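You operate a simulated robot arm through the tools that you are given. There is no shell and no other tool. Be economical: measure what you need, move in short steps, check, and stop when the job is done.

You run a simulated two-armed robot. Do the job below in one go: nothing can be reset, and whatever is moved stays where it is left.

JOB
Hold the grey bowl on the top of the saloon table steady with one hand, lift the white roll out of it with the other and set it down on the top of the saloon table.
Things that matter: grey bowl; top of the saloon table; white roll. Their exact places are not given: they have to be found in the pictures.

Only the result counts: the job must be done as asked and must still hold three seconds after the hand-in. Knocking over, shifting, dropping, spilling or breaking anything else fails it.

ROBOT AND FRAMES
Two 7-joint arms with two-finger parallel grippers on one trunk, on a base that drives. Base frame: it is fixed to the floor where the robot stands at the start and does not move with it; the origin is under the middle of the robot, x ahead of it, y to its left, z up. Units: mm, rad, N and s.
The left shoulder is at the start at [110, 169, 1486], the right one opposite. With the tool pointing down near the work surface each hand reaches from about 240 to 680 mm from the robot's upright axis, wherever it stands, measured 20 degrees to its own side. Places, roughly: top of the saloon table [600, 300, 700]. Payload 1.57 kg a hand.
The TCP of each hand is the grasp point between the finger pads, 30 mm short of the fingertips. In the tool frame z runs along the fingers and y along their closing line. Largest opening 80 mm; finger width 17, thickness 12; the body of the gripper, 40 by 82 mm, starts 80 mm behind the TCP.
Orientation is that of the tool frame in the base frame, as a unit quaternion [w, x, y, z]. With the fingers straight down and closing along the base's y, the tool's x points along the base's -x, its y along +y and its z along -z.

CONTROLS
- The arms move only by the tool servo_tool. It takes "left_targets", "right_targets" or both (then of equal length, played together; a hand with none holds still); each is a list of rows, each a list of 3 entries, a list of its own where there are three numbers: the turn, a rotation vector about the base's x, y, z in units of 5 degrees (1.0 is 5 degrees), then the shift along the base's x, y, z in units of 40 mm (1.0 is 40 mm), then the opening in per cent of the stroke, from 0 (shut) to 100 (fully open). In form: [[[wx, wy, wz], [x, y, z], claw], ...]. A call has 1 to 12 rows; each row shifts and turns the commanded pose from where the row before left it. A call with a number of a shift or a turn outside -1 to 1 is refused whole. Rows are played at 5 a second. More than 50 mm and 0.15 rad between two rows, or a gripper value outside its range, and nothing of the call is played. A pose out of reach is approached as far as the arm can. The call stops where the force on the tool passes 40 N (or 10 N more than at its start, if that is more) or the arm is blocked; 0.2 s more then pass. The fingers move at their own pace (about 72 mm/s each) and stop on an object; they squeeze with about 28 N. The grip force told is the motor's: it shows also when the fingers shut on nothing. Time passes only in rows, and 0.2 s behind the last, so rows that do not move let the fingers close. It gives the time, the measured TCP pose, the force on the tool (base axes), the opening and the grip force at its end, in the units of the frame above (readings bear some noise), with the torque about the TCP (base axes, N m) and any sound that the robot's microphone picked up, and new pictures: "pictures" is both (left out), scene, wrist or none (wrist: the cameras of the hands that moved).
- Cameras (640 x 400 px; columns grow to the right, rows downward): "scene" is now at [149.7, 18.2, 1663.4]; the picture's right is [0.25, -0.97, -0.00], its down [-0.79, -0.20, -0.58] and it looks along [0.56, 0.14, -0.82] (base axes); focal length 274 px, centre (320, 200). "left" rides on the left gripper at [72, 7, -122] in its tool frame; the picture's right is [-0.09, 1.00, 0.00], its down [-0.84, -0.08, -0.54] and it looks along [-0.54, -0.05, 0.84] (tool axes); focal length 238 px, centre (320, 200). "right" rides on the right gripper at [72, -7, -122] in its tool frame; the picture's right is [0.09, 1.00, 0.00], its down [-0.84, 0.08, -0.54] and it looks along [-0.54, 0.05, 0.84] (tool axes); focal length 238 px, centre (320, 200).
- raise_lower(by): slides the trunk up (or, below 0, down) by that many mm; the arms and the scene camera ride with it, the base frame stays. It gives what a move gives, with no picture.
- base_move(legs): drives the robot by 1 to 6 legs, each [ahead, left, turn to the left] in mm, mm and rad, along the robot's own axes; the way and the turn of a leg run together, so that a leg with both is an arc; at most 1500 mm and 3.142 rad a leg. The arms and the cameras ride along, it lands a little off, and it stops where it bumps. It gives what a move gives, and a new picture of the scene camera.
- head_to(pan, tilt): turns the head with the scene camera to pan (to the left, within 1.501 rad either way) and tilt (down, from -0.506 to 1.204), counted from straight ahead of the robot. It gives what a move gives, and a new picture of the scene camera.
- locate(camera, pixels): for up to 12 pixels [column, row] of the newest picture of that camera ("zoom" is the newest enlarged one), the place [x, y, z] in the base frame of the surface seen there, good to about 2 mm. The clock stands still meanwhile.
- close_up(camera, box): a new picture of the part [left, top, right, bottom] of that camera's present view, enlarged. The clock stands still meanwhile.
- job_done(): hands the job in; it is judged then, once.

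Keep the steps short. Do not move on a guess: measure, check each grasp and each placing, and mend mistakes. In all there are 80 turns and 260 pictures (those below and enlarged ones count). Leave the grippers open and the arms clear of the work at the hand-in unless told otherwise, and finish with a single line.

The tools are called by a JSON object that holds its "op" and its "data". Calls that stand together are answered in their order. servo_tool: Moves the arms, as the interface text tells. Its arguments: {"type":"object","properties":{"left_targets":{"type":"array"},"right_targets":{"type":"array"},"pictures":{"type":"string","enum":["both","scene","wrist","none"]}},"required":[]} The other tools are called the same way: raise_lower (by) slides the trunk up or down; base_move (legs) drives the base; head_to (pan, tilt) turns the head that bears the scene camera; locate (camera, pixels) gives the place of the surface under pixels of a picture; close_up (camera, box) takes an enlarged picture of a part of a camera's view; job_done () hands the job in.

At the start:

```text
time_s: 0.0
left_tool_pos: [637.7, 315.3, 1010.2]
left_tcp_rot: [0.0, 0.0, 1.0, 0.001]
left_ft_force: [-0.5, -0.3, 0.2]
left_ft_torque: [-0.01, -0.02, -0.01]
left_gripper_width: 79.9
left_gripper_force: 0.1
right_tool_pos: [657.3, -270.7, 1016.8]
right_tcp_rot: [0.001, 0.001, 1.0, 0.001]
right_ft_force: [0.1, -0.1, 0.1]
right_ft_torque: [-0.03, 0.02, 0.0]
right_gripper_width: 80.0
right_gripper_force: 0.1
trunk travel left (down, up): [-800.0, 90.0]
robot x, y, heading: [-0.8, -0.5, -0.002]
head pan, tilt: [0.25, 0.956]
```

scene: 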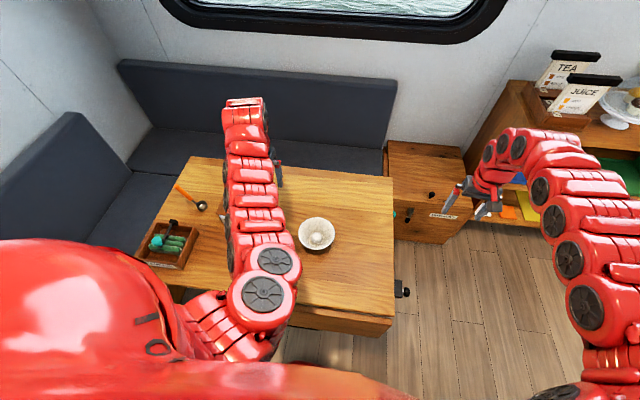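
right: 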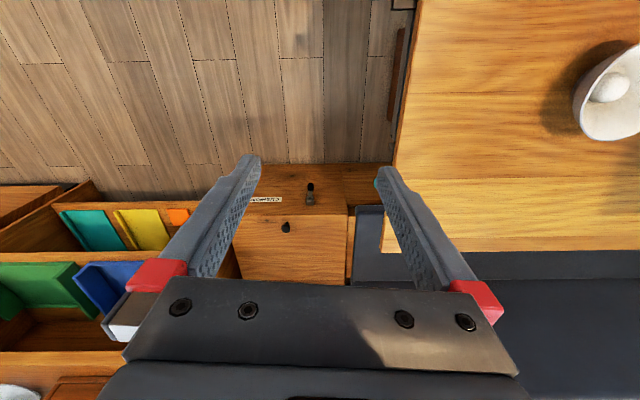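
left: 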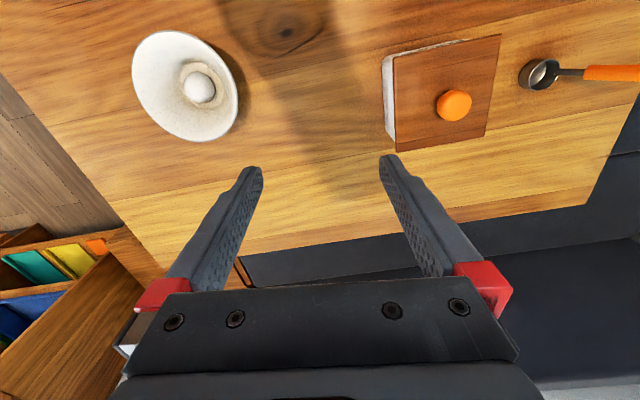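

I see the bowl with the roll at about (316,234) in the scene picture. I'll enlarge it and measure.

{"op": "close_up", "data": {"camera": "scene", "box": [276, 204, 356, 254]}}

{"op": "close_up", "data": {"camera": "left", "box": [100, 10, 292, 160]}}

{"op": "locate", "data": {"camera": "left", "pixels": [[198, 88], [210, 90], [134, 75], [236, 92], [175, 33], [195, 140], [160, 60], [120, 120], [300, 120], [455, 105], [390, 100], [540, 75]]}}

```text
8.00 times, centred on (316, 229) of scene
```

zoom: 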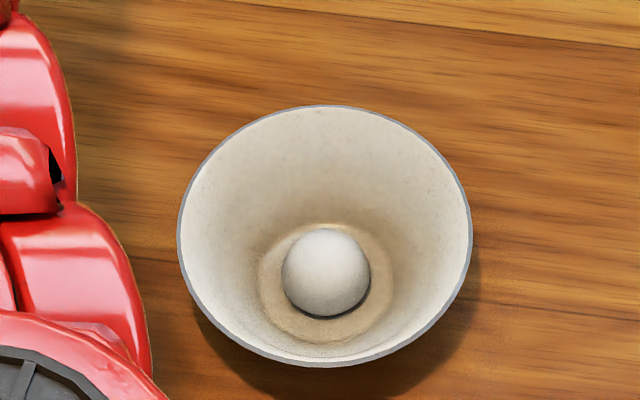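

```text
2.67 times, centred on (196, 85) of left
```

zoom: 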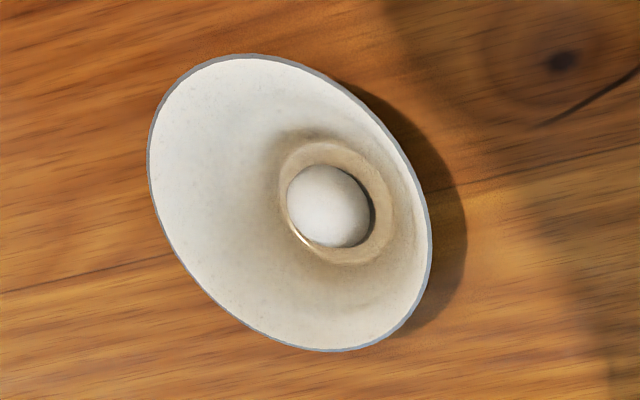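

```text
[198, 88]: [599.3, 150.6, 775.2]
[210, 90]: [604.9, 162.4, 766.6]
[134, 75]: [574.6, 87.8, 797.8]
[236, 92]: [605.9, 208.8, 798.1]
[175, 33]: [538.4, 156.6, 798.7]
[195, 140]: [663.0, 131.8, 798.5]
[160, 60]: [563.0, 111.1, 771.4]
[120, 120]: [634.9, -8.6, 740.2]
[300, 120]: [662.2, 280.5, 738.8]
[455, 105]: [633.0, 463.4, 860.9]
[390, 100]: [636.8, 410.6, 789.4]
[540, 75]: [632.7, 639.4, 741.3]
```

The rim is at z≈798, centred near (602,147), with the table at z≈740. The roll is ball-like and about 40 mm wide. I'll refine the roll and bowl shape and find the table edges.

{"op": "close_up", "data": {"camera": "scene", "box": [276, 204, 356, 254]}}

{"op": "locate", "data": {"camera": "zoom", "pixels": [[325, 235], [325, 270], [290, 272], [362, 272], [325, 308], [325, 330], [265, 275], [385, 275], [180, 225], [470, 230], [325, 108], [325, 364]]}}

{"op": "locate", "data": {"camera": "scene", "pixels": [[300, 312], [385, 316], [330, 325], [393, 185], [340, 360], [400, 360], [402, 290], [350, 290], [350, 200]]}}

```text
8.00 times, centred on (316, 229) of scene
```

zoom: 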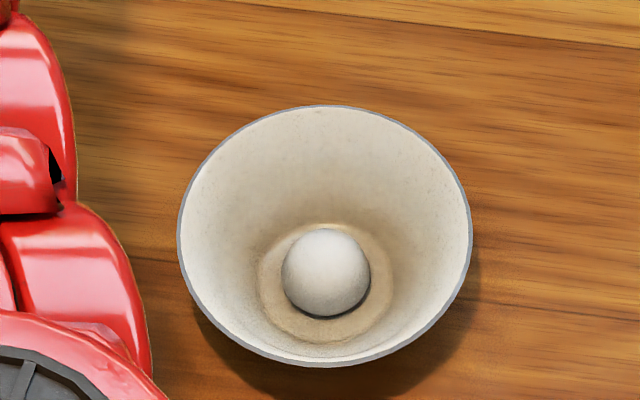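

```text
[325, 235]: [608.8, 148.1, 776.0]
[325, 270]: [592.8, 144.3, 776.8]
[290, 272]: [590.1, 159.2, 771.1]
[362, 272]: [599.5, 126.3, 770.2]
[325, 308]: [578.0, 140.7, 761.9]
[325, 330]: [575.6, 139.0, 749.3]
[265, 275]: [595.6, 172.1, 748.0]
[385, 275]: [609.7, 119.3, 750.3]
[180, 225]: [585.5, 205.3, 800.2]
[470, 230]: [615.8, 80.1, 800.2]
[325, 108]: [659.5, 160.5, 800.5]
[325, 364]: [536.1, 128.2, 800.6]
```

```text
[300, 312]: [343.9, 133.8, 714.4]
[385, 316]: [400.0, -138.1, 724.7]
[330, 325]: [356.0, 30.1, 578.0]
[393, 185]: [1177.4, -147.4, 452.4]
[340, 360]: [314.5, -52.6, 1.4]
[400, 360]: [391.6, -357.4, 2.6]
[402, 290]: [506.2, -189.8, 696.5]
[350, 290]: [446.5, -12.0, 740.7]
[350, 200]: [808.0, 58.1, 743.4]
```

Bowl: rim centre ≈(598,144), radius ≈64, rim z≈800. Roll: centre ≈(597,145,756), radius ≈21. The right hand will pinch the -y rim, tilted 30° to follow the wall. I'll bring it to a point short of that along the approach line.

{"op": "servo_tool", "data": {"right_targets": [[[1, 0, 0], [-0.1475, 0.7675, -0.3575], 100], [[1, 0, 0], [-0.1475, 0.7675, -0.3575], 100], [[1, 0, 0], [-0.1475, 0.7675, -0.3575], 100], [[1, 0, 0], [-0.1475, 0.7675, -0.3575], 100], [[1, 0, 0], [-0.1475, 0.7675, -0.3575], 100], [[1, 0, 0], [-0.1475, 0.7675, -0.3575], 100], [[0, 0, 0], [-0.1475, 0.7675, -0.3575], 100], [[0, 0, 0], [-0.1475, 0.7675, -0.3575], 100], [[0, 0, 0], [-0.1475, 0.7675, -0.3575], 100], [[0, 0, 0], [-0.1475, 0.7675, -0.3575], 100], [[0, 0, 0], [0, 0, 0], 100]]}}

```text
time_s: 2.4
left_tool_pos: [637.4, 315.0, 1011.1]
left_tcp_rot: [0.0, -0.001, 1.0, 0.0]
left_ft_force: [0.2, 0.0, 0.5]
left_ft_torque: [0.01, 0.02, 0.01]
left_gripper_width: 79.9
left_gripper_force: 0.1
right_tool_pos: [600.8, 34.7, 873.6]
right_tcp_rot: [-0.001, 0.001, 0.966, 0.259]
right_ft_force: [-0.6, -0.6, -0.3]
right_ft_torque: [0.0, 0.02, -0.02]
right_gripper_width: 80.1
right_gripper_force: 0.0
trunk travel left (down, up): [-800.0, 90.0]
robot x, y, heading: [2.9, -0.7, -0.004]
head pan, tilt: [0.25, 0.956]
```

scene: 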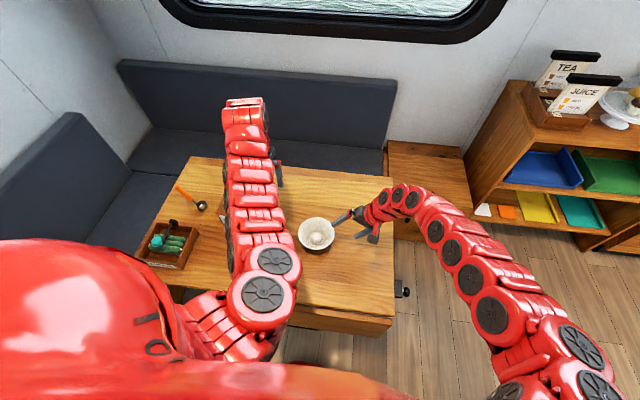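
right: 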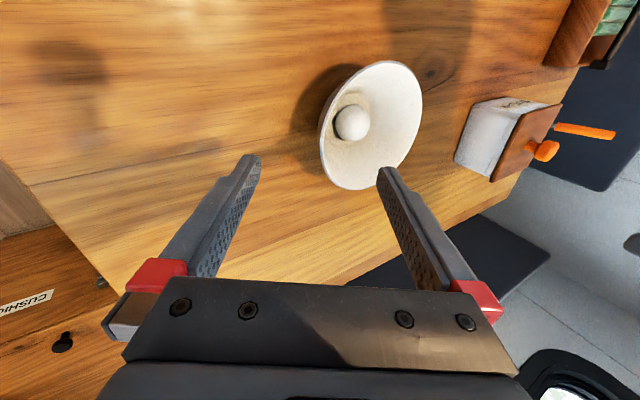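

Reached cleanly. I'll measure the near rim from the right wrist camera.

{"op": "close_up", "data": {"camera": "right", "box": [280, 50, 440, 200]}}

{"op": "locate", "data": {"camera": "right", "pixels": [[320, 155], [322, 130], [330, 105], [326, 150], [335, 160], [335, 105], [350, 122], [340, 140], [390, 62], [421, 90], [360, 188], [400, 150]]}}

```text
2.67 times, centred on (360, 125) of right
```

zoom: 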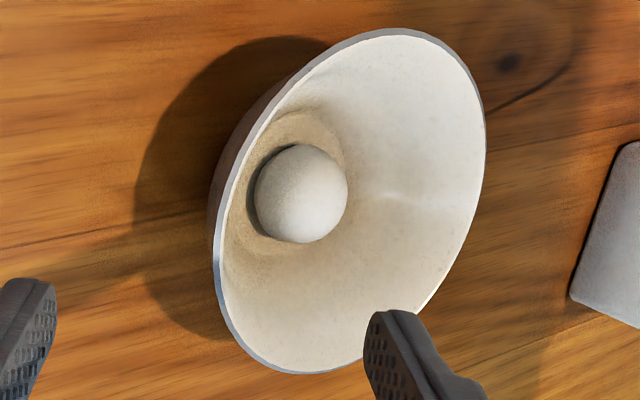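

```text
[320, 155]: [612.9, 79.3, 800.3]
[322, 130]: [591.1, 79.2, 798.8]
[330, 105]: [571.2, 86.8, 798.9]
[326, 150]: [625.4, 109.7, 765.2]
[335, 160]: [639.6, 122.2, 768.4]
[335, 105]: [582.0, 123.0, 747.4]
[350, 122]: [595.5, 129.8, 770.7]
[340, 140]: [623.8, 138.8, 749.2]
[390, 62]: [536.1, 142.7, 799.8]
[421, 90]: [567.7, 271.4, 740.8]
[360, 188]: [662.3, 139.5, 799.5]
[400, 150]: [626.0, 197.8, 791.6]
```

Near rim at y≈79, z≈800, wall slope about 31°, which matches the tilt. I'll advance with half opening, straddling the wall.

{"op": "servo_tool", "data": {"right_targets": [[[0, 0, 0], [0, 0, 0], 50], [[0, 0, 0], [0, 0, 0], 50], [[0, 0, 0], [0, 0.35, -0.578], 50], [[0, 0, 0], [0, 0.35, -0.578], 50], [[0, 0, 0], [0, 0.35, -0.578], 50], [[0, 0, 0], [0, 0, 0], 50]]}}

```text
time_s: 3.8
left_tool_pos: [637.0, 314.6, 1009.7]
left_tcp_rot: [0.001, 0.0, 1.0, 0.0]
left_ft_force: [0.0, 0.4, 0.4]
left_ft_torque: [-0.01, 0.0, 0.03]
left_gripper_width: 79.9
left_gripper_force: 0.1
right_tool_pos: [598.6, 78.1, 806.0]
right_tcp_rot: [-0.001, 0.0, 0.966, 0.259]
right_ft_force: [-0.2, -0.1, 1.3]
right_ft_torque: [-0.03, -0.01, 0.0]
right_gripper_width: 39.9
right_gripper_force: 0.1
trunk travel left (down, up): [-800.0, 90.0]
robot x, y, heading: [1.0, 2.2, 0.005]
head pan, tilt: [0.25, 0.956]
```

scene: 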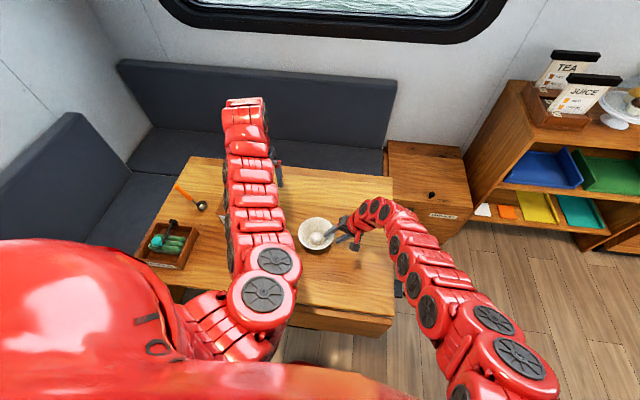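
right: 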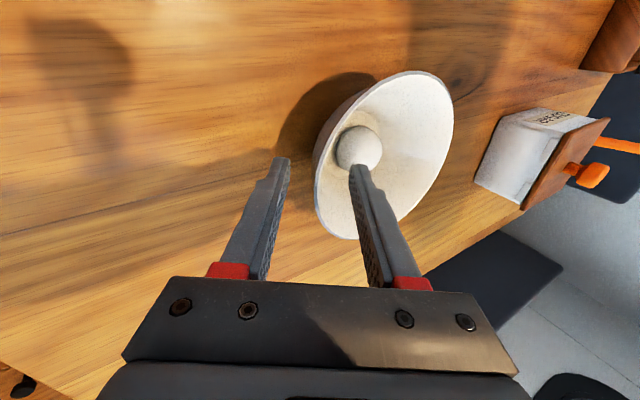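

The wall sits between the fingers, with rim edge ≈(317,190) and fingers at 288 and 350. I'll close.

{"op": "servo_tool", "data": {"right_targets": [[[0, 0, 0], [0, 0, 0], 25], [[0, 0, 0], [0, 0, 0], 12], [[0, 0, 0], [0, 0, 0], 0], [[0, 0, 0], [0, 0, 0], 0], [[0, 0, 0], [0, 0, 0], 0]]}}

```text
time_s: 5.0
left_tool_pos: [637.5, 314.5, 1012.2]
left_tcp_rot: [0.0, 0.0, 1.0, 0.0]
left_ft_force: [0.1, -0.7, -0.1]
left_ft_torque: [0.02, 0.01, -0.01]
left_gripper_width: 79.8
left_gripper_force: 0.0
right_tool_pos: [599.3, 78.9, 808.0]
right_tcp_rot: [0.0, 0.001, 0.966, 0.259]
right_ft_force: [0.0, -1.0, -2.6]
right_ft_torque: [-0.16, 0.0, 0.0]
right_gripper_width: 10.7
right_gripper_force: 28.3
trunk travel left (down, up): [-800.0, 90.0]
robot x, y, heading: [0.8, -3.7, 0.004]
head pan, tilt: [0.25, 0.956]
```

scene: 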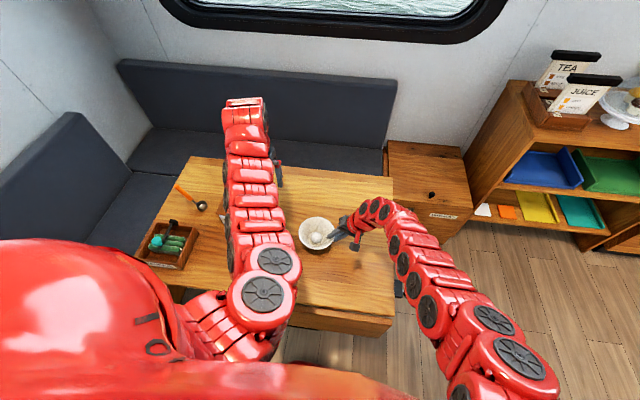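
right: 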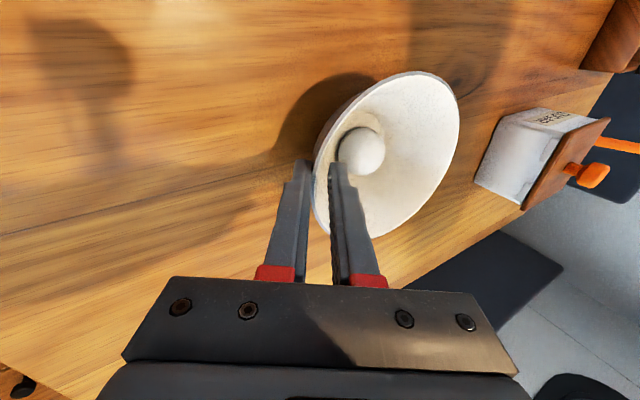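

Bowl gripped: 28 N, with little force on the wrist. Now I turn the left hand -90° about z, so it closes along x with its camera away from the right hand, and move it toward the roll.

{"op": "servo_tool", "data": {"left_targets": [[[0, 0, -1], [-0.06, -0.2, 0], 100], [[0, 0, -1], [-0.06, -0.2, 0], 100], [[0, 0, -1], [-0.06, -0.2, 0], 100], [[0, 0, -1], [-0.06, -0.2, 0], 100], [[0, 0, -1], [-0.06, -0.2, 0], 100], [[0, 0, -1], [-0.06, -0.2, 0], 100], [[0, 0, -1], [-0.06, -0.2, 0], 100], [[0, 0, -1], [-0.06, -0.2, 0], 100], [[0, 0, -1], [-0.06, -0.2, 0], 100], [[0, 0, -1], [-0.06, -0.2, 0], 100], [[0, 0, -1], [-0.06, -0.2, 0], 100], [[0, 0, -1], [-0.06, -0.2, 0], 100]], "pictures": "none"}}

{"op": "servo_tool", "data": {"left_targets": [[[0, 0, -1], [-0.06, -0.3, -0.2], 100], [[0, 0, -1], [-0.06, -0.3, -0.2], 100], [[0, 0, -1], [-0.06, -0.3, -0.2], 100], [[0, 0, -1], [-0.06, -0.3, -0.2], 100], [[0, 0, -1], [-0.06, -0.3, -0.2], 100], [[0, 0, -1], [0, -0.3, -0.2], 100], [[0, 0, 0], [0, 0, 0], 100]]}}

```text
time_s: 7.6
left_tool_pos: [610.8, 220.9, 1009.6]
left_tcp_rot: [0.0, 0.501, 0.866, 0.0]
left_ft_force: [-0.2, 0.8, -1.0]
left_ft_torque: [-0.01, 0.0, 0.0]
left_gripper_width: 79.9
left_gripper_force: 0.1
right_tool_pos: [599.7, 78.7, 806.5]
right_tcp_rot: [-0.001, 0.001, 0.966, 0.259]
right_ft_force: [1.3, -0.7, -2.7]
right_ft_torque: [-0.14, 0.01, -0.01]
right_gripper_width: 10.8
right_gripper_force: 27.9
trunk travel left (down, up): [-800.0, 90.0]
robot x, y, heading: [-1.0, 2.0, 0.001]
head pan, tilt: [0.25, 0.956]
```

```text
time_s: 9.2
left_tool_pos: [599.7, 147.6, 961.5]
left_tcp_rot: [0.0, 0.707, 0.707, 0.0]
left_ft_force: [0.5, 0.4, 0.7]
left_ft_torque: [-0.05, 0.03, 0.03]
left_gripper_width: 80.2
left_gripper_force: 0.1
right_tool_pos: [599.1, 79.2, 805.6]
right_tcp_rot: [0.0, 0.001, 0.966, 0.259]
right_ft_force: [-0.3, 0.5, -2.3]
right_ft_torque: [-0.21, -0.01, -0.04]
right_gripper_width: 10.6
right_gripper_force: 27.9
trunk travel left (down, up): [-800.0, 90.0]
robot x, y, heading: [-1.0, 3.7, 0.005]
head pan, tilt: [0.25, 0.956]
```

scene: 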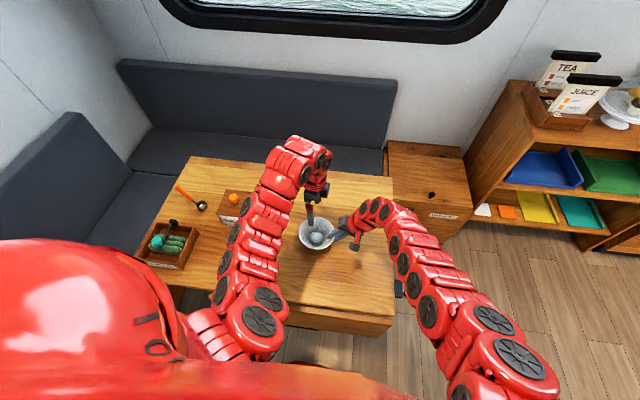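
left: 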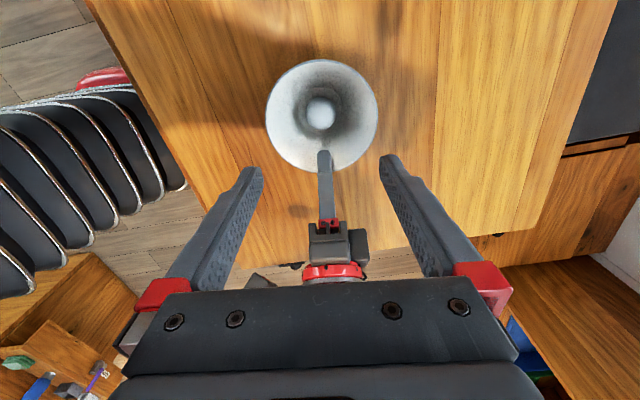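

Hand is above the bowl. I'll measure the roll and the bowl's inner wall from here.

{"op": "close_up", "data": {"camera": "left", "box": [250, 50, 394, 180]}}

{"op": "locate", "data": {"camera": "left", "pixels": [[321, 114], [310, 114], [332, 114], [321, 104], [321, 124], [303, 114], [339, 114], [296, 114], [347, 114], [267, 110], [377, 110], [321, 60]]}}

```text
3.08 times, centred on (322, 115) of left
```

zoom: 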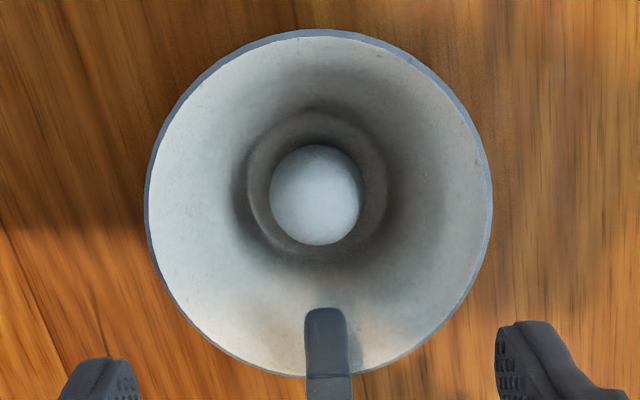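

```text
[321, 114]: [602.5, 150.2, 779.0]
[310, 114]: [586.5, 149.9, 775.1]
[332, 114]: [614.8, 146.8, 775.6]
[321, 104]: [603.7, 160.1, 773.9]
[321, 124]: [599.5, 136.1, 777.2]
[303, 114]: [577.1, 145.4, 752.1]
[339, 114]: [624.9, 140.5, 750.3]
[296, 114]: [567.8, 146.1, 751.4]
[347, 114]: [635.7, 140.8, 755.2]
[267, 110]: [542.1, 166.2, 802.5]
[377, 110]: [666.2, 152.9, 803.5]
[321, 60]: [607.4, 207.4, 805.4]
```

Roll: centre ≈(600.5,147,759), radius ≈19.5. The inner wall is r≈34 at z 755, so there is room for the fingertips. I'll lower to TCP z≈850 with opening 60%.

{"op": "servo_tool", "data": {"left_targets": [[[0, 0, 0], [0, 0, -0.7], 60], [[0, 0, 0], [0, 0, -0.7], 60], [[0, 0, 0], [0, 0, -0.7], 60], [[0, 0, 0], [0, 0, -0.7], 60], [[0, 0, 0], [0, 0, 0], 60], [[0, 0, 0], [0, 0, 0], 60]]}}

{"op": "close_up", "data": {"camera": "left", "box": [220, 50, 420, 250]}}

```text
time_s: 10.6
left_tool_pos: [598.1, 146.1, 850.7]
left_tcp_rot: [0.001, 0.707, 0.707, 0.0]
left_ft_force: [0.2, -0.1, -0.3]
left_ft_torque: [-0.01, 0.02, -0.01]
left_gripper_width: 47.8
left_gripper_force: 0.1
right_tool_pos: [598.4, 78.3, 806.6]
right_tcp_rot: [0.0, 0.001, 0.966, 0.259]
right_ft_force: [-1.1, -0.6, -3.3]
right_ft_torque: [-0.22, 0.02, -0.03]
right_gripper_width: 10.9
right_gripper_force: 28.0
trunk travel left (down, up): [-800.0, 90.0]
robot x, y, heading: [0.6, 3.0, -0.003]
head pan, tilt: [0.25, 0.956]
```

scene: 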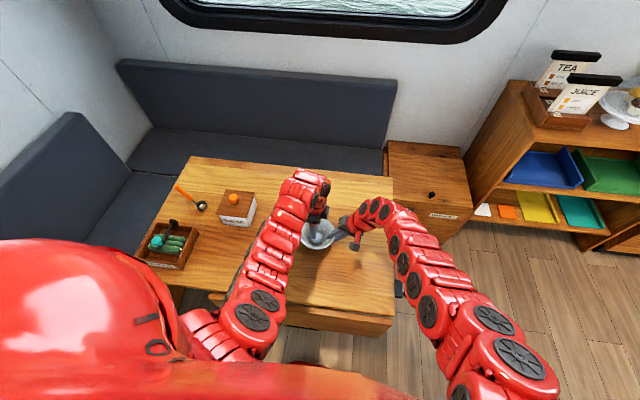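
left: 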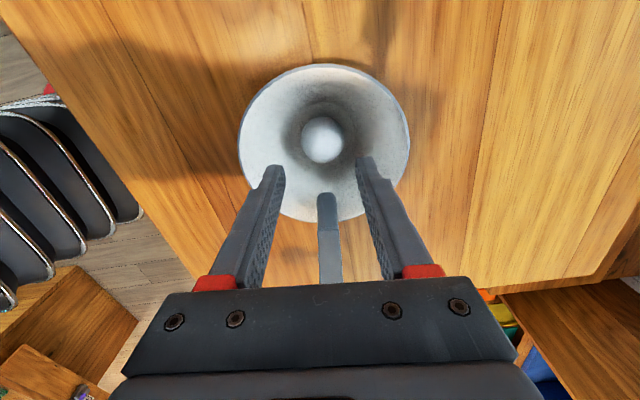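

```text
2.00 times, centred on (320, 150) of left
```

zoom: 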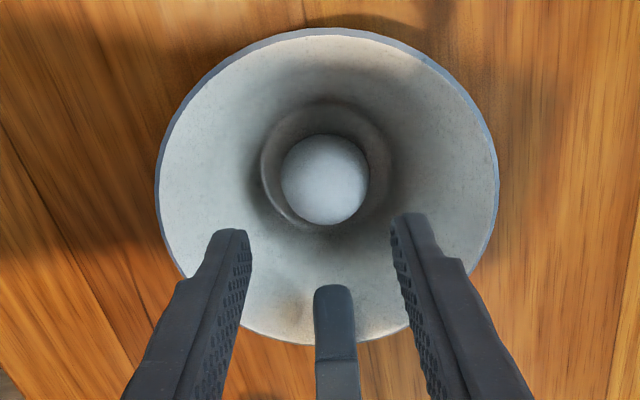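

Recheck the roll's centre from closer.

{"op": "locate", "data": {"camera": "zoom", "pixels": [[325, 180], [290, 180], [360, 180], [325, 142], [325, 215], [272, 180], [380, 180], [262, 185], [395, 185], [245, 235], [395, 218], [332, 290]]}}

```text
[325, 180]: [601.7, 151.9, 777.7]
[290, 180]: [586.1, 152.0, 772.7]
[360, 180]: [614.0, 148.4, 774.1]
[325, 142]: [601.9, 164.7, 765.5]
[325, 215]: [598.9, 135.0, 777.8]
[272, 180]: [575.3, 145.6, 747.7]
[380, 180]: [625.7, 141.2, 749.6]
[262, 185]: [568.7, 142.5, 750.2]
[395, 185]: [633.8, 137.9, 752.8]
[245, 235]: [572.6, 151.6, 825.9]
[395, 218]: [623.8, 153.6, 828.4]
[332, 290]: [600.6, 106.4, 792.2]
```

Roll centre is ≈(600.3,145.5,758) and the finger midpoint is x≈598.2. I'll correct +2 mm in x and lower to TCP z≈788, fingertips at ≈758.

{"op": "servo_tool", "data": {"left_targets": [[[0, 0, 0], [0.05, 0, -0.4], 60], [[0, 0, 0], [0, 0, -0.4], 60], [[0, 0, 0], [0, 0, -0.4], 60], [[0, 0, 0], [0, 0, -0.35], 60], [[0, 0, 0], [0, 0, 0], 60]]}}

{"op": "close_up", "data": {"camera": "left", "box": [220, 70, 420, 270]}}

```text
time_s: 11.8
left_tool_pos: [598.6, 146.3, 789.3]
left_tcp_rot: [-0.001, 0.707, 0.707, -0.001]
left_ft_force: [1.6, -1.1, 0.9]
left_ft_torque: [-0.05, 0.03, 0.03]
left_gripper_width: 47.5
left_gripper_force: 0.1
right_tool_pos: [599.6, 78.1, 806.6]
right_tcp_rot: [0.0, 0.001, 0.966, 0.258]
right_ft_force: [-0.2, 1.2, -3.8]
right_ft_torque: [-0.19, 0.0, 0.01]
right_gripper_width: 10.8
right_gripper_force: 27.8
trunk travel left (down, up): [-800.0, 90.0]
robot x, y, heading: [0.9, -2.9, -0.001]
head pan, tilt: [0.25, 0.956]
```

scene: 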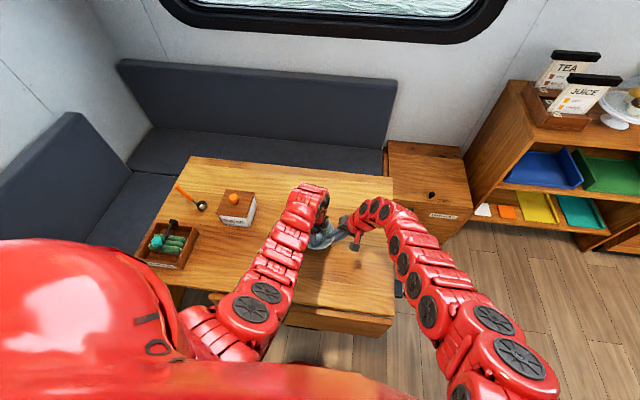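
left: 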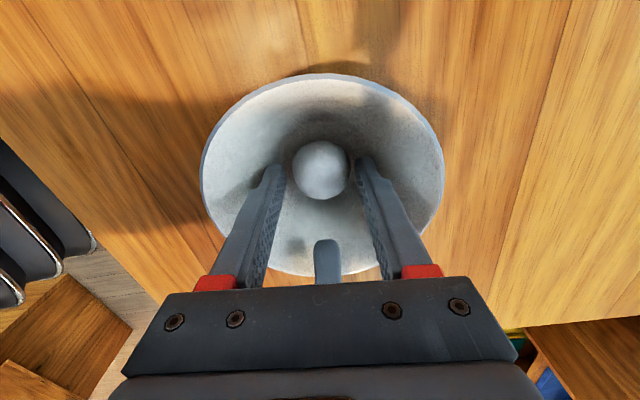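

```text
2.00 times, centred on (320, 170) of left
```

zoom: 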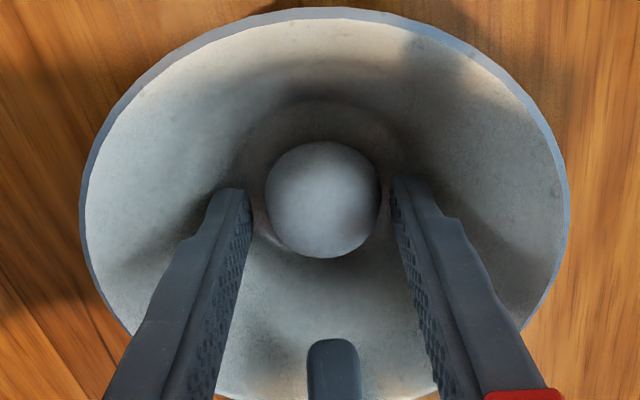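

Roll lies between the tips (left tip ≈255, roll 265–378, right tip ≈390 in the zoom). I'll close.

{"op": "servo_tool", "data": {"left_targets": [[[0, 0, 0], [0, 0, 0], 45], [[0, 0, 0], [0, 0, 0], 30], [[0, 0, 0], [0, 0, 0], 30], [[0, 0, 0], [0, 0, 0], 30]]}}

{"op": "close_up", "data": {"camera": "left", "box": [220, 70, 420, 270]}}

```text
time_s: 12.8
left_tool_pos: [600.1, 147.1, 789.6]
left_tcp_rot: [0.0, 0.707, 0.708, 0.0]
left_ft_force: [-0.2, -0.3, 0.1]
left_ft_torque: [0.0, 0.03, 0.02]
left_gripper_width: 39.2
left_gripper_force: 28.4
right_tool_pos: [598.8, 77.3, 806.9]
right_tcp_rot: [-0.001, 0.001, 0.966, 0.258]
right_ft_force: [-0.5, -0.6, -3.3]
right_ft_torque: [-0.18, 0.0, 0.0]
right_gripper_width: 10.7
right_gripper_force: 27.7
trunk travel left (down, up): [-800.0, 90.0]
robot x, y, heading: [1.4, 1.6, 0.001]
head pan, tilt: [0.25, 0.956]
```

scene: 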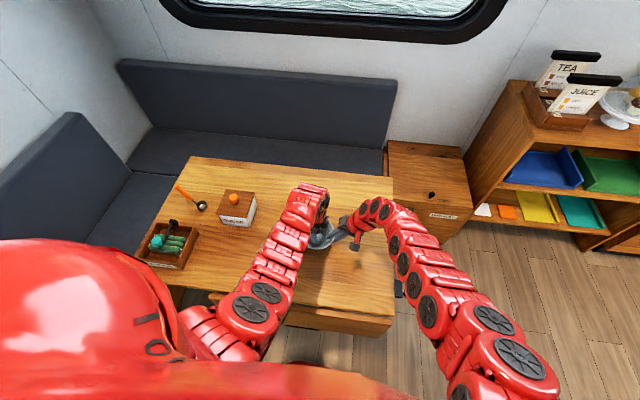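
left: 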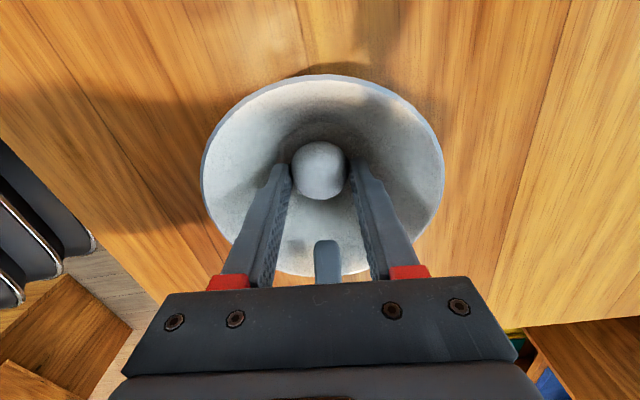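

```text
2.00 times, centred on (320, 170) of left
```

zoom: 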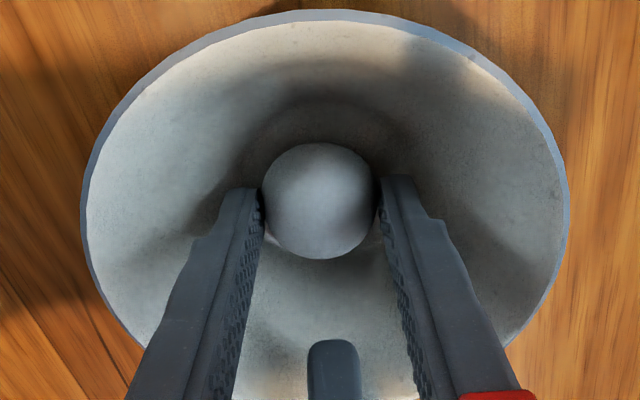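

Roll gripped at 39 mm width, 28 N. I'll lift gently by 40 mm and check.

{"op": "servo_tool", "data": {"left_targets": [[[0, 0, 0], [0, 0, 0.2], 20], [[0, 0, 0], [0, 0, 0.2], 20], [[0, 0, 0], [0, 0, 0.3], 20], [[0, 0, 0], [0, 0, 0.3], 20], [[0, 0, 0], [0, 0, 0], 20]]}}

{"op": "close_up", "data": {"camera": "left", "box": [220, 70, 420, 270]}}

```text
time_s: 14.0
left_tool_pos: [599.0, 145.6, 829.5]
left_tcp_rot: [0.0, 0.707, 0.707, 0.0]
left_ft_force: [0.2, -0.2, -0.1]
left_ft_torque: [0.0, 0.02, 0.01]
left_gripper_width: 15.9
left_gripper_force: 0.2
right_tool_pos: [597.9, 78.9, 806.5]
right_tcp_rot: [0.0, 0.001, 0.966, 0.259]
right_ft_force: [0.7, -0.6, -2.5]
right_ft_torque: [-0.18, 0.03, -0.02]
right_gripper_width: 10.5
right_gripper_force: 27.9
trunk travel left (down, up): [-800.0, 90.0]
robot x, y, heading: [-4.6, -1.7, -0.003]
head pan, tilt: [0.25, 0.956]
```

scene: 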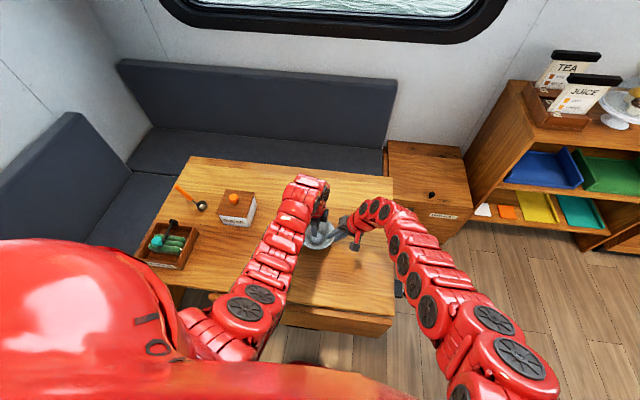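
left: 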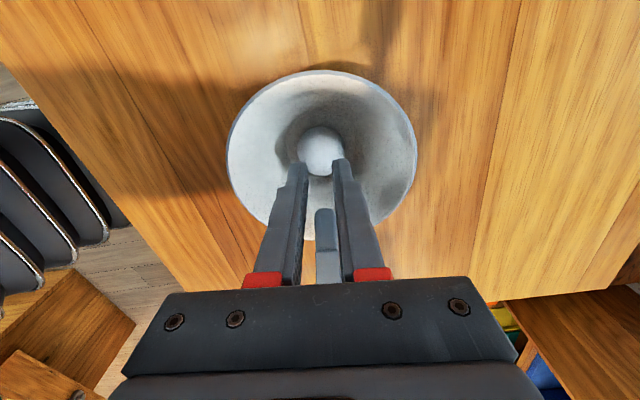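

```text
2.00 times, centred on (320, 170) of left
```

zoom: 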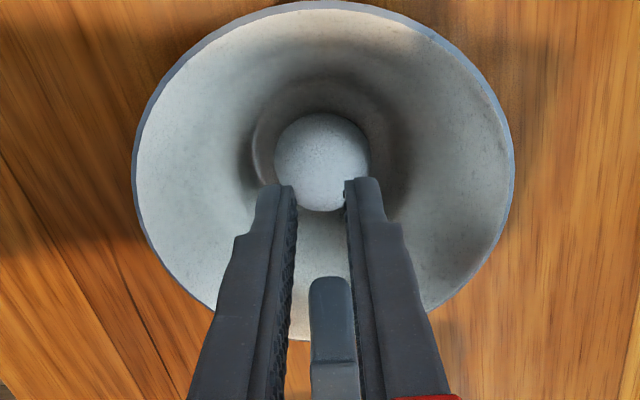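

The roll slipped out because the grip was too high. It sits back in the bowl unchanged. I'll reopen and re-measure.

{"op": "servo_tool", "data": {"left_targets": [[[0, 0, 0], [0, 0, 0.5], 60], [[0, 0, 0], [0, 0, 0], 60], [[0, 0, 0], [0, 0, 0], 60]], "pictures": "wrist"}}

{"op": "close_up", "data": {"camera": "left", "box": [270, 80, 370, 180]}}

{"op": "close_up", "data": {"camera": "right", "box": [310, 80, 450, 220]}}

```text
time_s: 14.8
left_tool_pos: [599.4, 147.4, 848.7]
left_tcp_rot: [0.0, 0.708, 0.707, -0.001]
left_ft_force: [0.4, 0.0, -0.2]
left_ft_torque: [0.02, -0.01, 0.03]
left_gripper_width: 47.8
left_gripper_force: 0.3
right_tool_pos: [600.0, 78.5, 806.2]
right_tcp_rot: [0.0, 0.001, 0.966, 0.259]
right_ft_force: [0.3, 0.2, -1.7]
right_ft_torque: [-0.18, 0.01, 0.0]
right_gripper_width: 10.8
right_gripper_force: 28.0
trunk travel left (down, up): [-800.0, 90.0]
robot x, y, heading: [-0.4, 1.3, -0.003]
head pan, tilt: [0.25, 0.956]
```

left: 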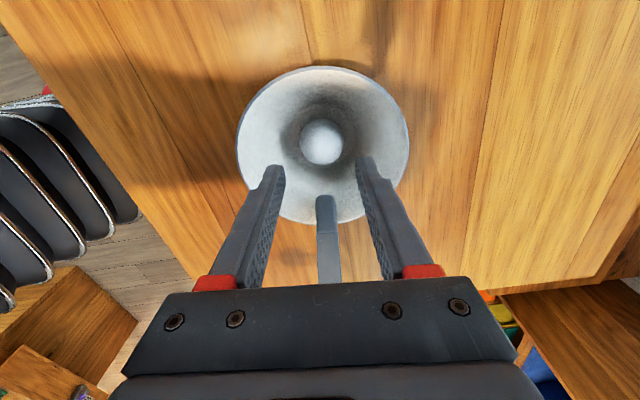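

```text
4.00 times, centred on (320, 130) of left
```

zoom: 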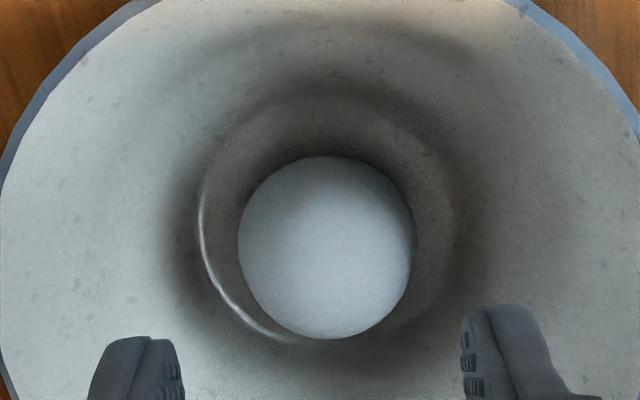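

```text
2.86 times, centred on (380, 150) of right
```

zoom: 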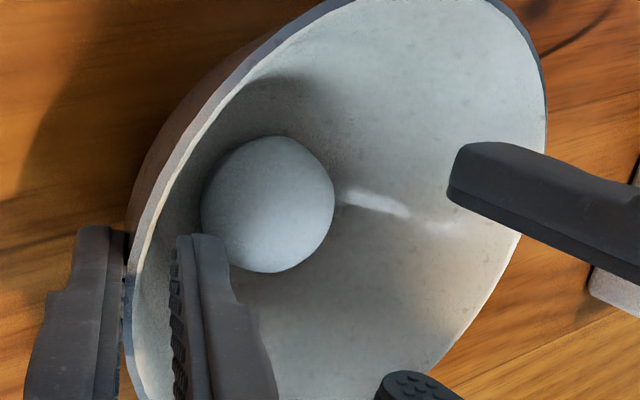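

The silhouette gives roll centre ≈(601,144.5,757), R≈20.4. The earlier grip was about 5 mm too high and 2 mm off in y. I'll re-approach, narrow to 55% and go lower to TCP z≈782.

{"op": "servo_tool", "data": {"left_targets": [[[0, 0, 0], [0.03, -0.05, -0.5], 60], [[0, 0, 0], [0, 0, -0.5], 60], [[0, 0, 0], [0, 0, -0.45], 60], [[0, 0, 0], [0, 0, 0], 55], [[0, 0, 0], [0, 0, 0], 55], [[0, 0, 0], [0, 0, -0.1], 55], [[0, 0, 0], [0, 0, -0.08], 55], [[0, 0, 0], [0, 0, -0.06], 55], [[0, 0, 0], [0, 0, 0], 55]], "pictures": "wrist"}}

{"op": "close_up", "data": {"camera": "left", "box": [260, 110, 380, 230]}}

```text
time_s: 16.8
left_tool_pos: [602.4, 144.8, 780.3]
left_tcp_rot: [-0.001, 0.707, 0.707, 0.001]
left_ft_force: [-1.3, 2.6, 4.7]
left_ft_torque: [0.05, -0.05, 0.06]
left_gripper_width: 42.2
left_gripper_force: 0.1
right_tool_pos: [599.1, 79.2, 806.6]
right_tcp_rot: [0.0, 0.002, 0.966, 0.258]
right_ft_force: [0.9, -0.7, -8.0]
right_ft_torque: [-0.59, 0.07, -0.16]
right_gripper_width: 10.9
right_gripper_force: 28.4
trunk travel left (down, up): [-800.0, 90.0]
robot x, y, heading: [0.7, -3.9, -0.001]
head pan, tilt: [0.25, 0.956]
```

left: 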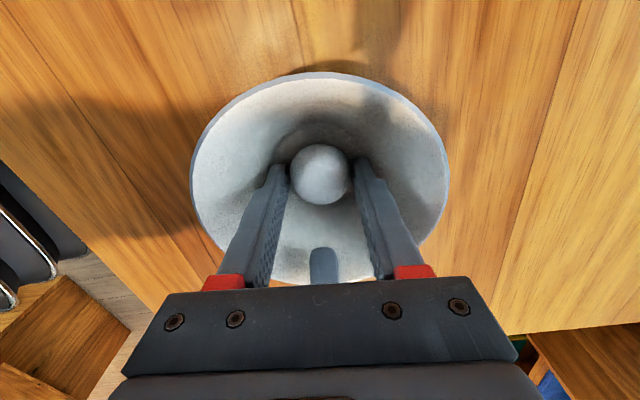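

```text
3.33 times, centred on (320, 170) of left
```

zoom: 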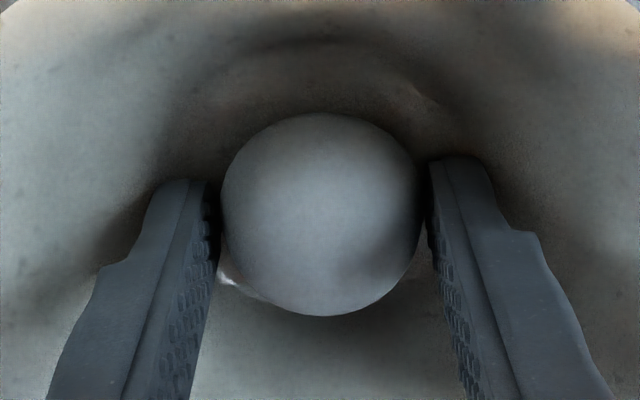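

The fingers are lower and just touching the wall with about 5 N. I'll close and check the width.

{"op": "servo_tool", "data": {"left_targets": [[[0, 0, 0], [0, 0, 0], 48], [[0, 0, 0], [0, 0, 0], 40], [[0, 0, 0], [0, 0, 0], 40], [[0, 0, 0], [0, 0, 0], 40]], "pictures": "none"}}

{"op": "close_up", "data": {"camera": "left", "box": [260, 110, 380, 230]}}

```text
time_s: 17.8
left_tool_pos: [600.6, 143.7, 780.7]
left_tcp_rot: [0.0, 0.707, 0.707, 0.001]
left_ft_force: [-1.3, 0.4, 6.0]
left_ft_torque: [0.06, 0.06, 0.04]
left_gripper_width: 38.8
left_gripper_force: 28.2
right_tool_pos: [598.7, 78.5, 805.6]
right_tcp_rot: [-0.001, 0.001, 0.966, 0.259]
right_ft_force: [1.2, 0.0, -7.7]
right_ft_torque: [-0.53, -0.12, -0.13]
right_gripper_width: 10.5
right_gripper_force: 28.4
trunk travel left (down, up): [-800.0, 90.0]
robot x, y, heading: [2.7, -1.4, -0.001]
head pan, tilt: [0.25, 0.956]
```

```text
3.33 times, centred on (320, 170) of left
```

zoom: 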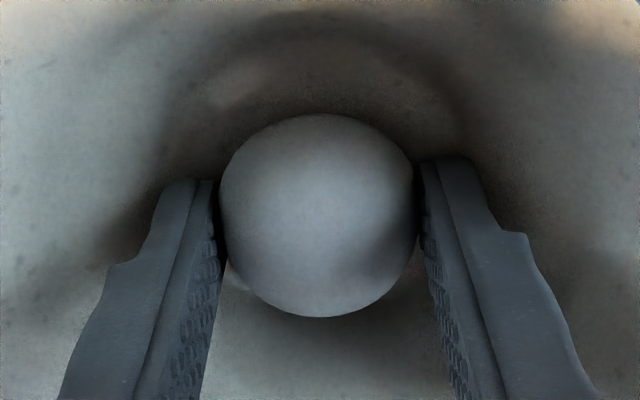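

Width is now 38.8 mm. I'll lift very slowly and check.

{"op": "servo_tool", "data": {"left_targets": [[[0, 0, 0], [0, 0, 0], 0], [[0, 0, 0], [0, 0, 0.1], 0], [[0, 0, 0], [0, 0, 0.1], 0], [[0, 0, 0], [0, 0, 0.1], 0], [[0, 0, 0], [0, 0, 0.1], 0]], "pictures": "none"}}

{"op": "close_up", "data": {"camera": "left", "box": [260, 110, 380, 230]}}

```text
time_s: 19.0
left_tool_pos: [600.3, 142.7, 798.2]
left_tcp_rot: [-0.001, 0.707, 0.707, -0.001]
left_ft_force: [-0.3, -0.7, -0.1]
left_ft_torque: [0.01, 0.0, -0.03]
left_gripper_width: 38.6
left_gripper_force: 27.9
right_tool_pos: [598.9, 78.1, 806.5]
right_tcp_rot: [0.0, 0.001, 0.966, 0.258]
right_ft_force: [-0.3, -0.2, -3.3]
right_ft_torque: [-0.2, 0.0, 0.0]
right_gripper_width: 10.6
right_gripper_force: 27.9
trunk travel left (down, up): [-800.0, 90.0]
robot x, y, heading: [0.6, 1.2, -0.002]
head pan, tilt: [0.25, 0.956]
```

```text
3.33 times, centred on (320, 170) of left
```

zoom: 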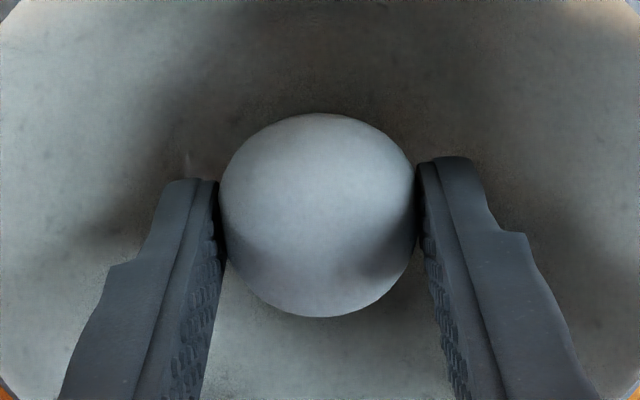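

The roll came up with the hand. I'll continue the slow lift clear of the rim.

{"op": "servo_tool", "data": {"left_targets": [[[0, 0, 0], [0, 0, 0.15], 0], [[0, 0, 0], [0, 0, 0.2], 0], [[0, 0, 0], [0, 0, 0.25], 0], [[0, 0, 0], [0, 0, 0.25], 0], [[0, 0, 0], [0, 0, 0.25], 0], [[0, 0, 0], [0, 0, 0.25], 0], [[0, 0, 0], [0, 0, 0.25], 0], [[0, 0, 0], [0, 0, 0.2], 0], [[0, 0, 0], [0, 0, 0.15], 0], [[0, 0, 0], [0, 0, 0.1], 0]]}}

{"op": "locate", "data": {"camera": "left", "pixels": [[320, 170]]}}

{"op": "close_up", "data": {"camera": "right", "box": [240, 20, 560, 220]}}

```text
time_s: 21.2
left_tool_pos: [602.0, 146.4, 878.0]
left_tcp_rot: [-0.001, 0.707, 0.707, 0.0]
left_ft_force: [0.4, 1.2, -0.3]
left_ft_torque: [0.02, 0.01, -0.02]
left_gripper_width: 38.5
left_gripper_force: 27.5
right_tool_pos: [598.3, 78.7, 806.1]
right_tcp_rot: [0.0, 0.001, 0.966, 0.258]
right_ft_force: [-0.3, -0.5, -3.0]
right_ft_torque: [-0.18, 0.02, 0.03]
right_gripper_width: 10.7
right_gripper_force: 28.2
trunk travel left (down, up): [-800.0, 90.0]
robot x, y, heading: [2.0, -0.9, 0.005]
head pan, tilt: [0.25, 0.956]
```

scene: 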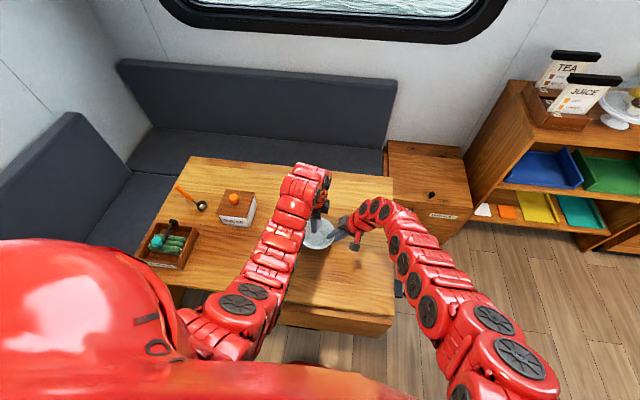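
left: 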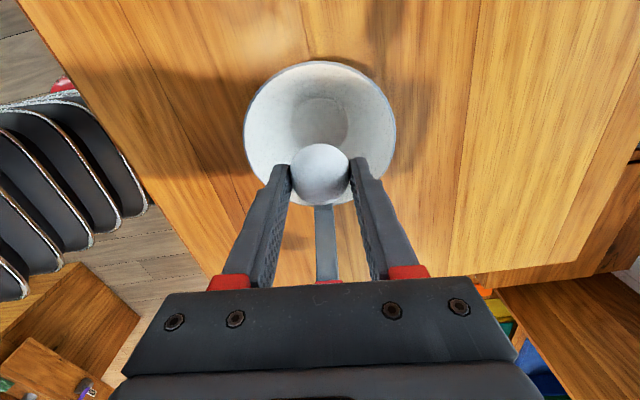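

```text
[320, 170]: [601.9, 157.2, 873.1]
```

```text
2.00 times, centred on (400, 120) of right
```

zoom: 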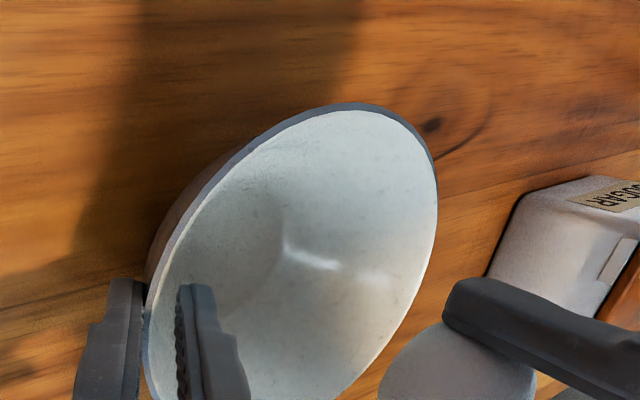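

Roll is out and secure, and the bowl is empty and still held. I'll move it over free table at ≈(575,290).

{"op": "servo_tool", "data": {"left_targets": [[[0, 0, 0], [-0.1, 0.3, 0], 0], [[0, 0, 0], [-0.1, 0.5, 0], 0], [[0, 0, 0], [-0.1, 0.6, 0], 0], [[0, 0, 0], [-0.1, 0.6, 0], 0], [[0, 0, 0], [-0.1, 0.6, 0], 0], [[0, 0, 0], [-0.1, 0.6, 0], 0], [[0, 0, 0], [0, 0.3, 0], 0], [[0, 0, 0], [0, 0.1, 0], 0], [[0, 0, 0], [0, 0, 0], 0]]}}

{"op": "locate", "data": {"camera": "left", "pixels": [[320, 120], [270, 130], [370, 130], [320, 220], [320, 80]]}}

```text
time_s: 23.2
left_tool_pos: [576.5, 288.3, 877.7]
left_tcp_rot: [0.0, 0.707, 0.707, 0.0]
left_ft_force: [0.4, -0.3, -0.2]
left_ft_torque: [-0.01, 0.01, -0.02]
left_gripper_width: 38.2
left_gripper_force: 28.3
right_tool_pos: [599.0, 77.6, 806.2]
right_tcp_rot: [-0.001, 0.001, 0.966, 0.258]
right_ft_force: [-0.5, -0.1, -1.7]
right_ft_torque: [-0.16, -0.04, 0.03]
right_gripper_width: 10.6
right_gripper_force: 27.2
trunk travel left (down, up): [-800.0, 90.0]
robot x, y, heading: [-1.1, -3.5, -0.004]
head pan, tilt: [0.25, 0.956]
```

scene: 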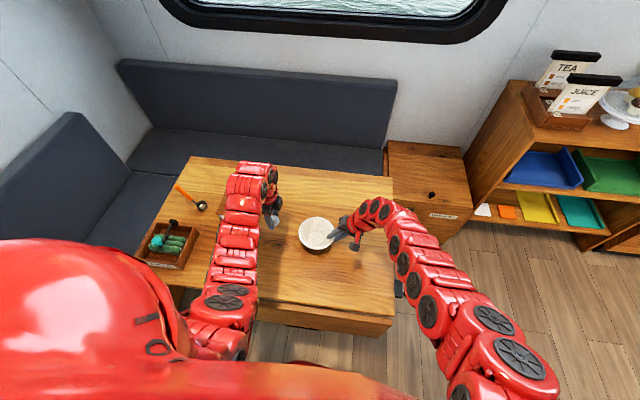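
left: 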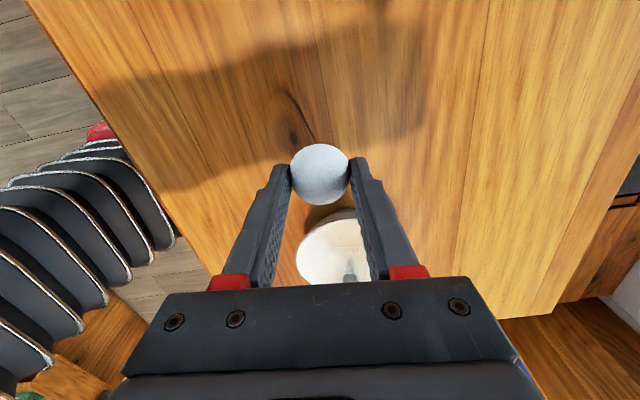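

```text
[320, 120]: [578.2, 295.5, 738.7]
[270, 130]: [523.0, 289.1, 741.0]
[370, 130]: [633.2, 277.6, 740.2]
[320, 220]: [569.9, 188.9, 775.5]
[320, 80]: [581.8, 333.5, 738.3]
```

Table here is clear, z≈740. I'll lower to TCP ≈790, then go in small steps.

{"op": "servo_tool", "data": {"left_targets": [[[0, 0, 0], [0, 0, -0.3], 0], [[0, 0, 0], [0, 0, -0.4], 0], [[0, 0, 0], [0, 0, -0.4], 0], [[0, 0, 0], [0, 0, -0.4], 0], [[0, 0, 0], [0, 0, -0.3], 0], [[0, 0, 0], [0, 0, -0.2], 0], [[0, 0, 0], [0, 0, -0.15], 0], [[0, 0, 0], [0, 0, 0], 0]], "pictures": "wrist"}}

{"op": "close_up", "data": {"camera": "right", "box": [320, 100, 640, 300]}}

```text
time_s: 25.0
left_tool_pos: [576.5, 288.1, 791.9]
left_tcp_rot: [0.0, 0.707, 0.707, 0.0]
left_ft_force: [-0.1, 0.4, 0.4]
left_ft_torque: [-0.01, -0.01, 0.01]
left_gripper_width: 38.1
left_gripper_force: 28.2
right_tool_pos: [598.3, 77.7, 807.1]
right_tcp_rot: [0.0, 0.002, 0.966, 0.259]
right_ft_force: [0.1, -1.1, -2.1]
right_ft_torque: [-0.2, -0.02, -0.02]
right_gripper_width: 10.6
right_gripper_force: 28.0
trunk travel left (down, up): [-800.0, 90.0]
robot x, y, heading: [-0.0, -0.2, 0.006]
head pan, tilt: [0.25, 0.956]
```

left: 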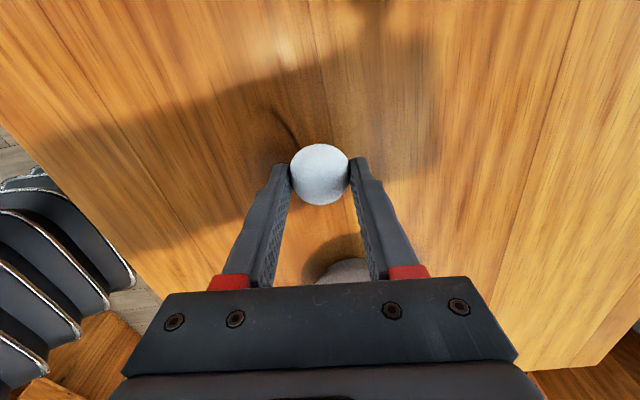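

```text
2.00 times, centred on (480, 200) of right
```

zoom: 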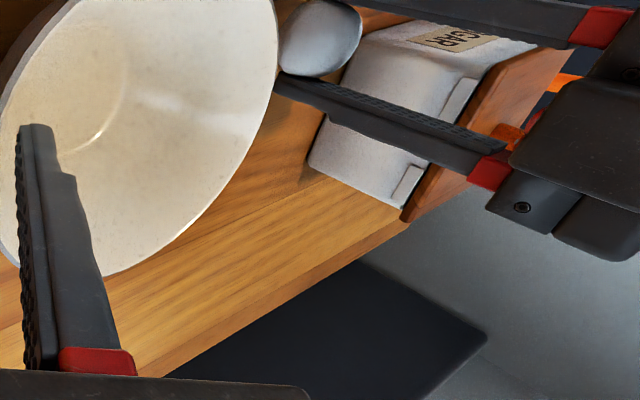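

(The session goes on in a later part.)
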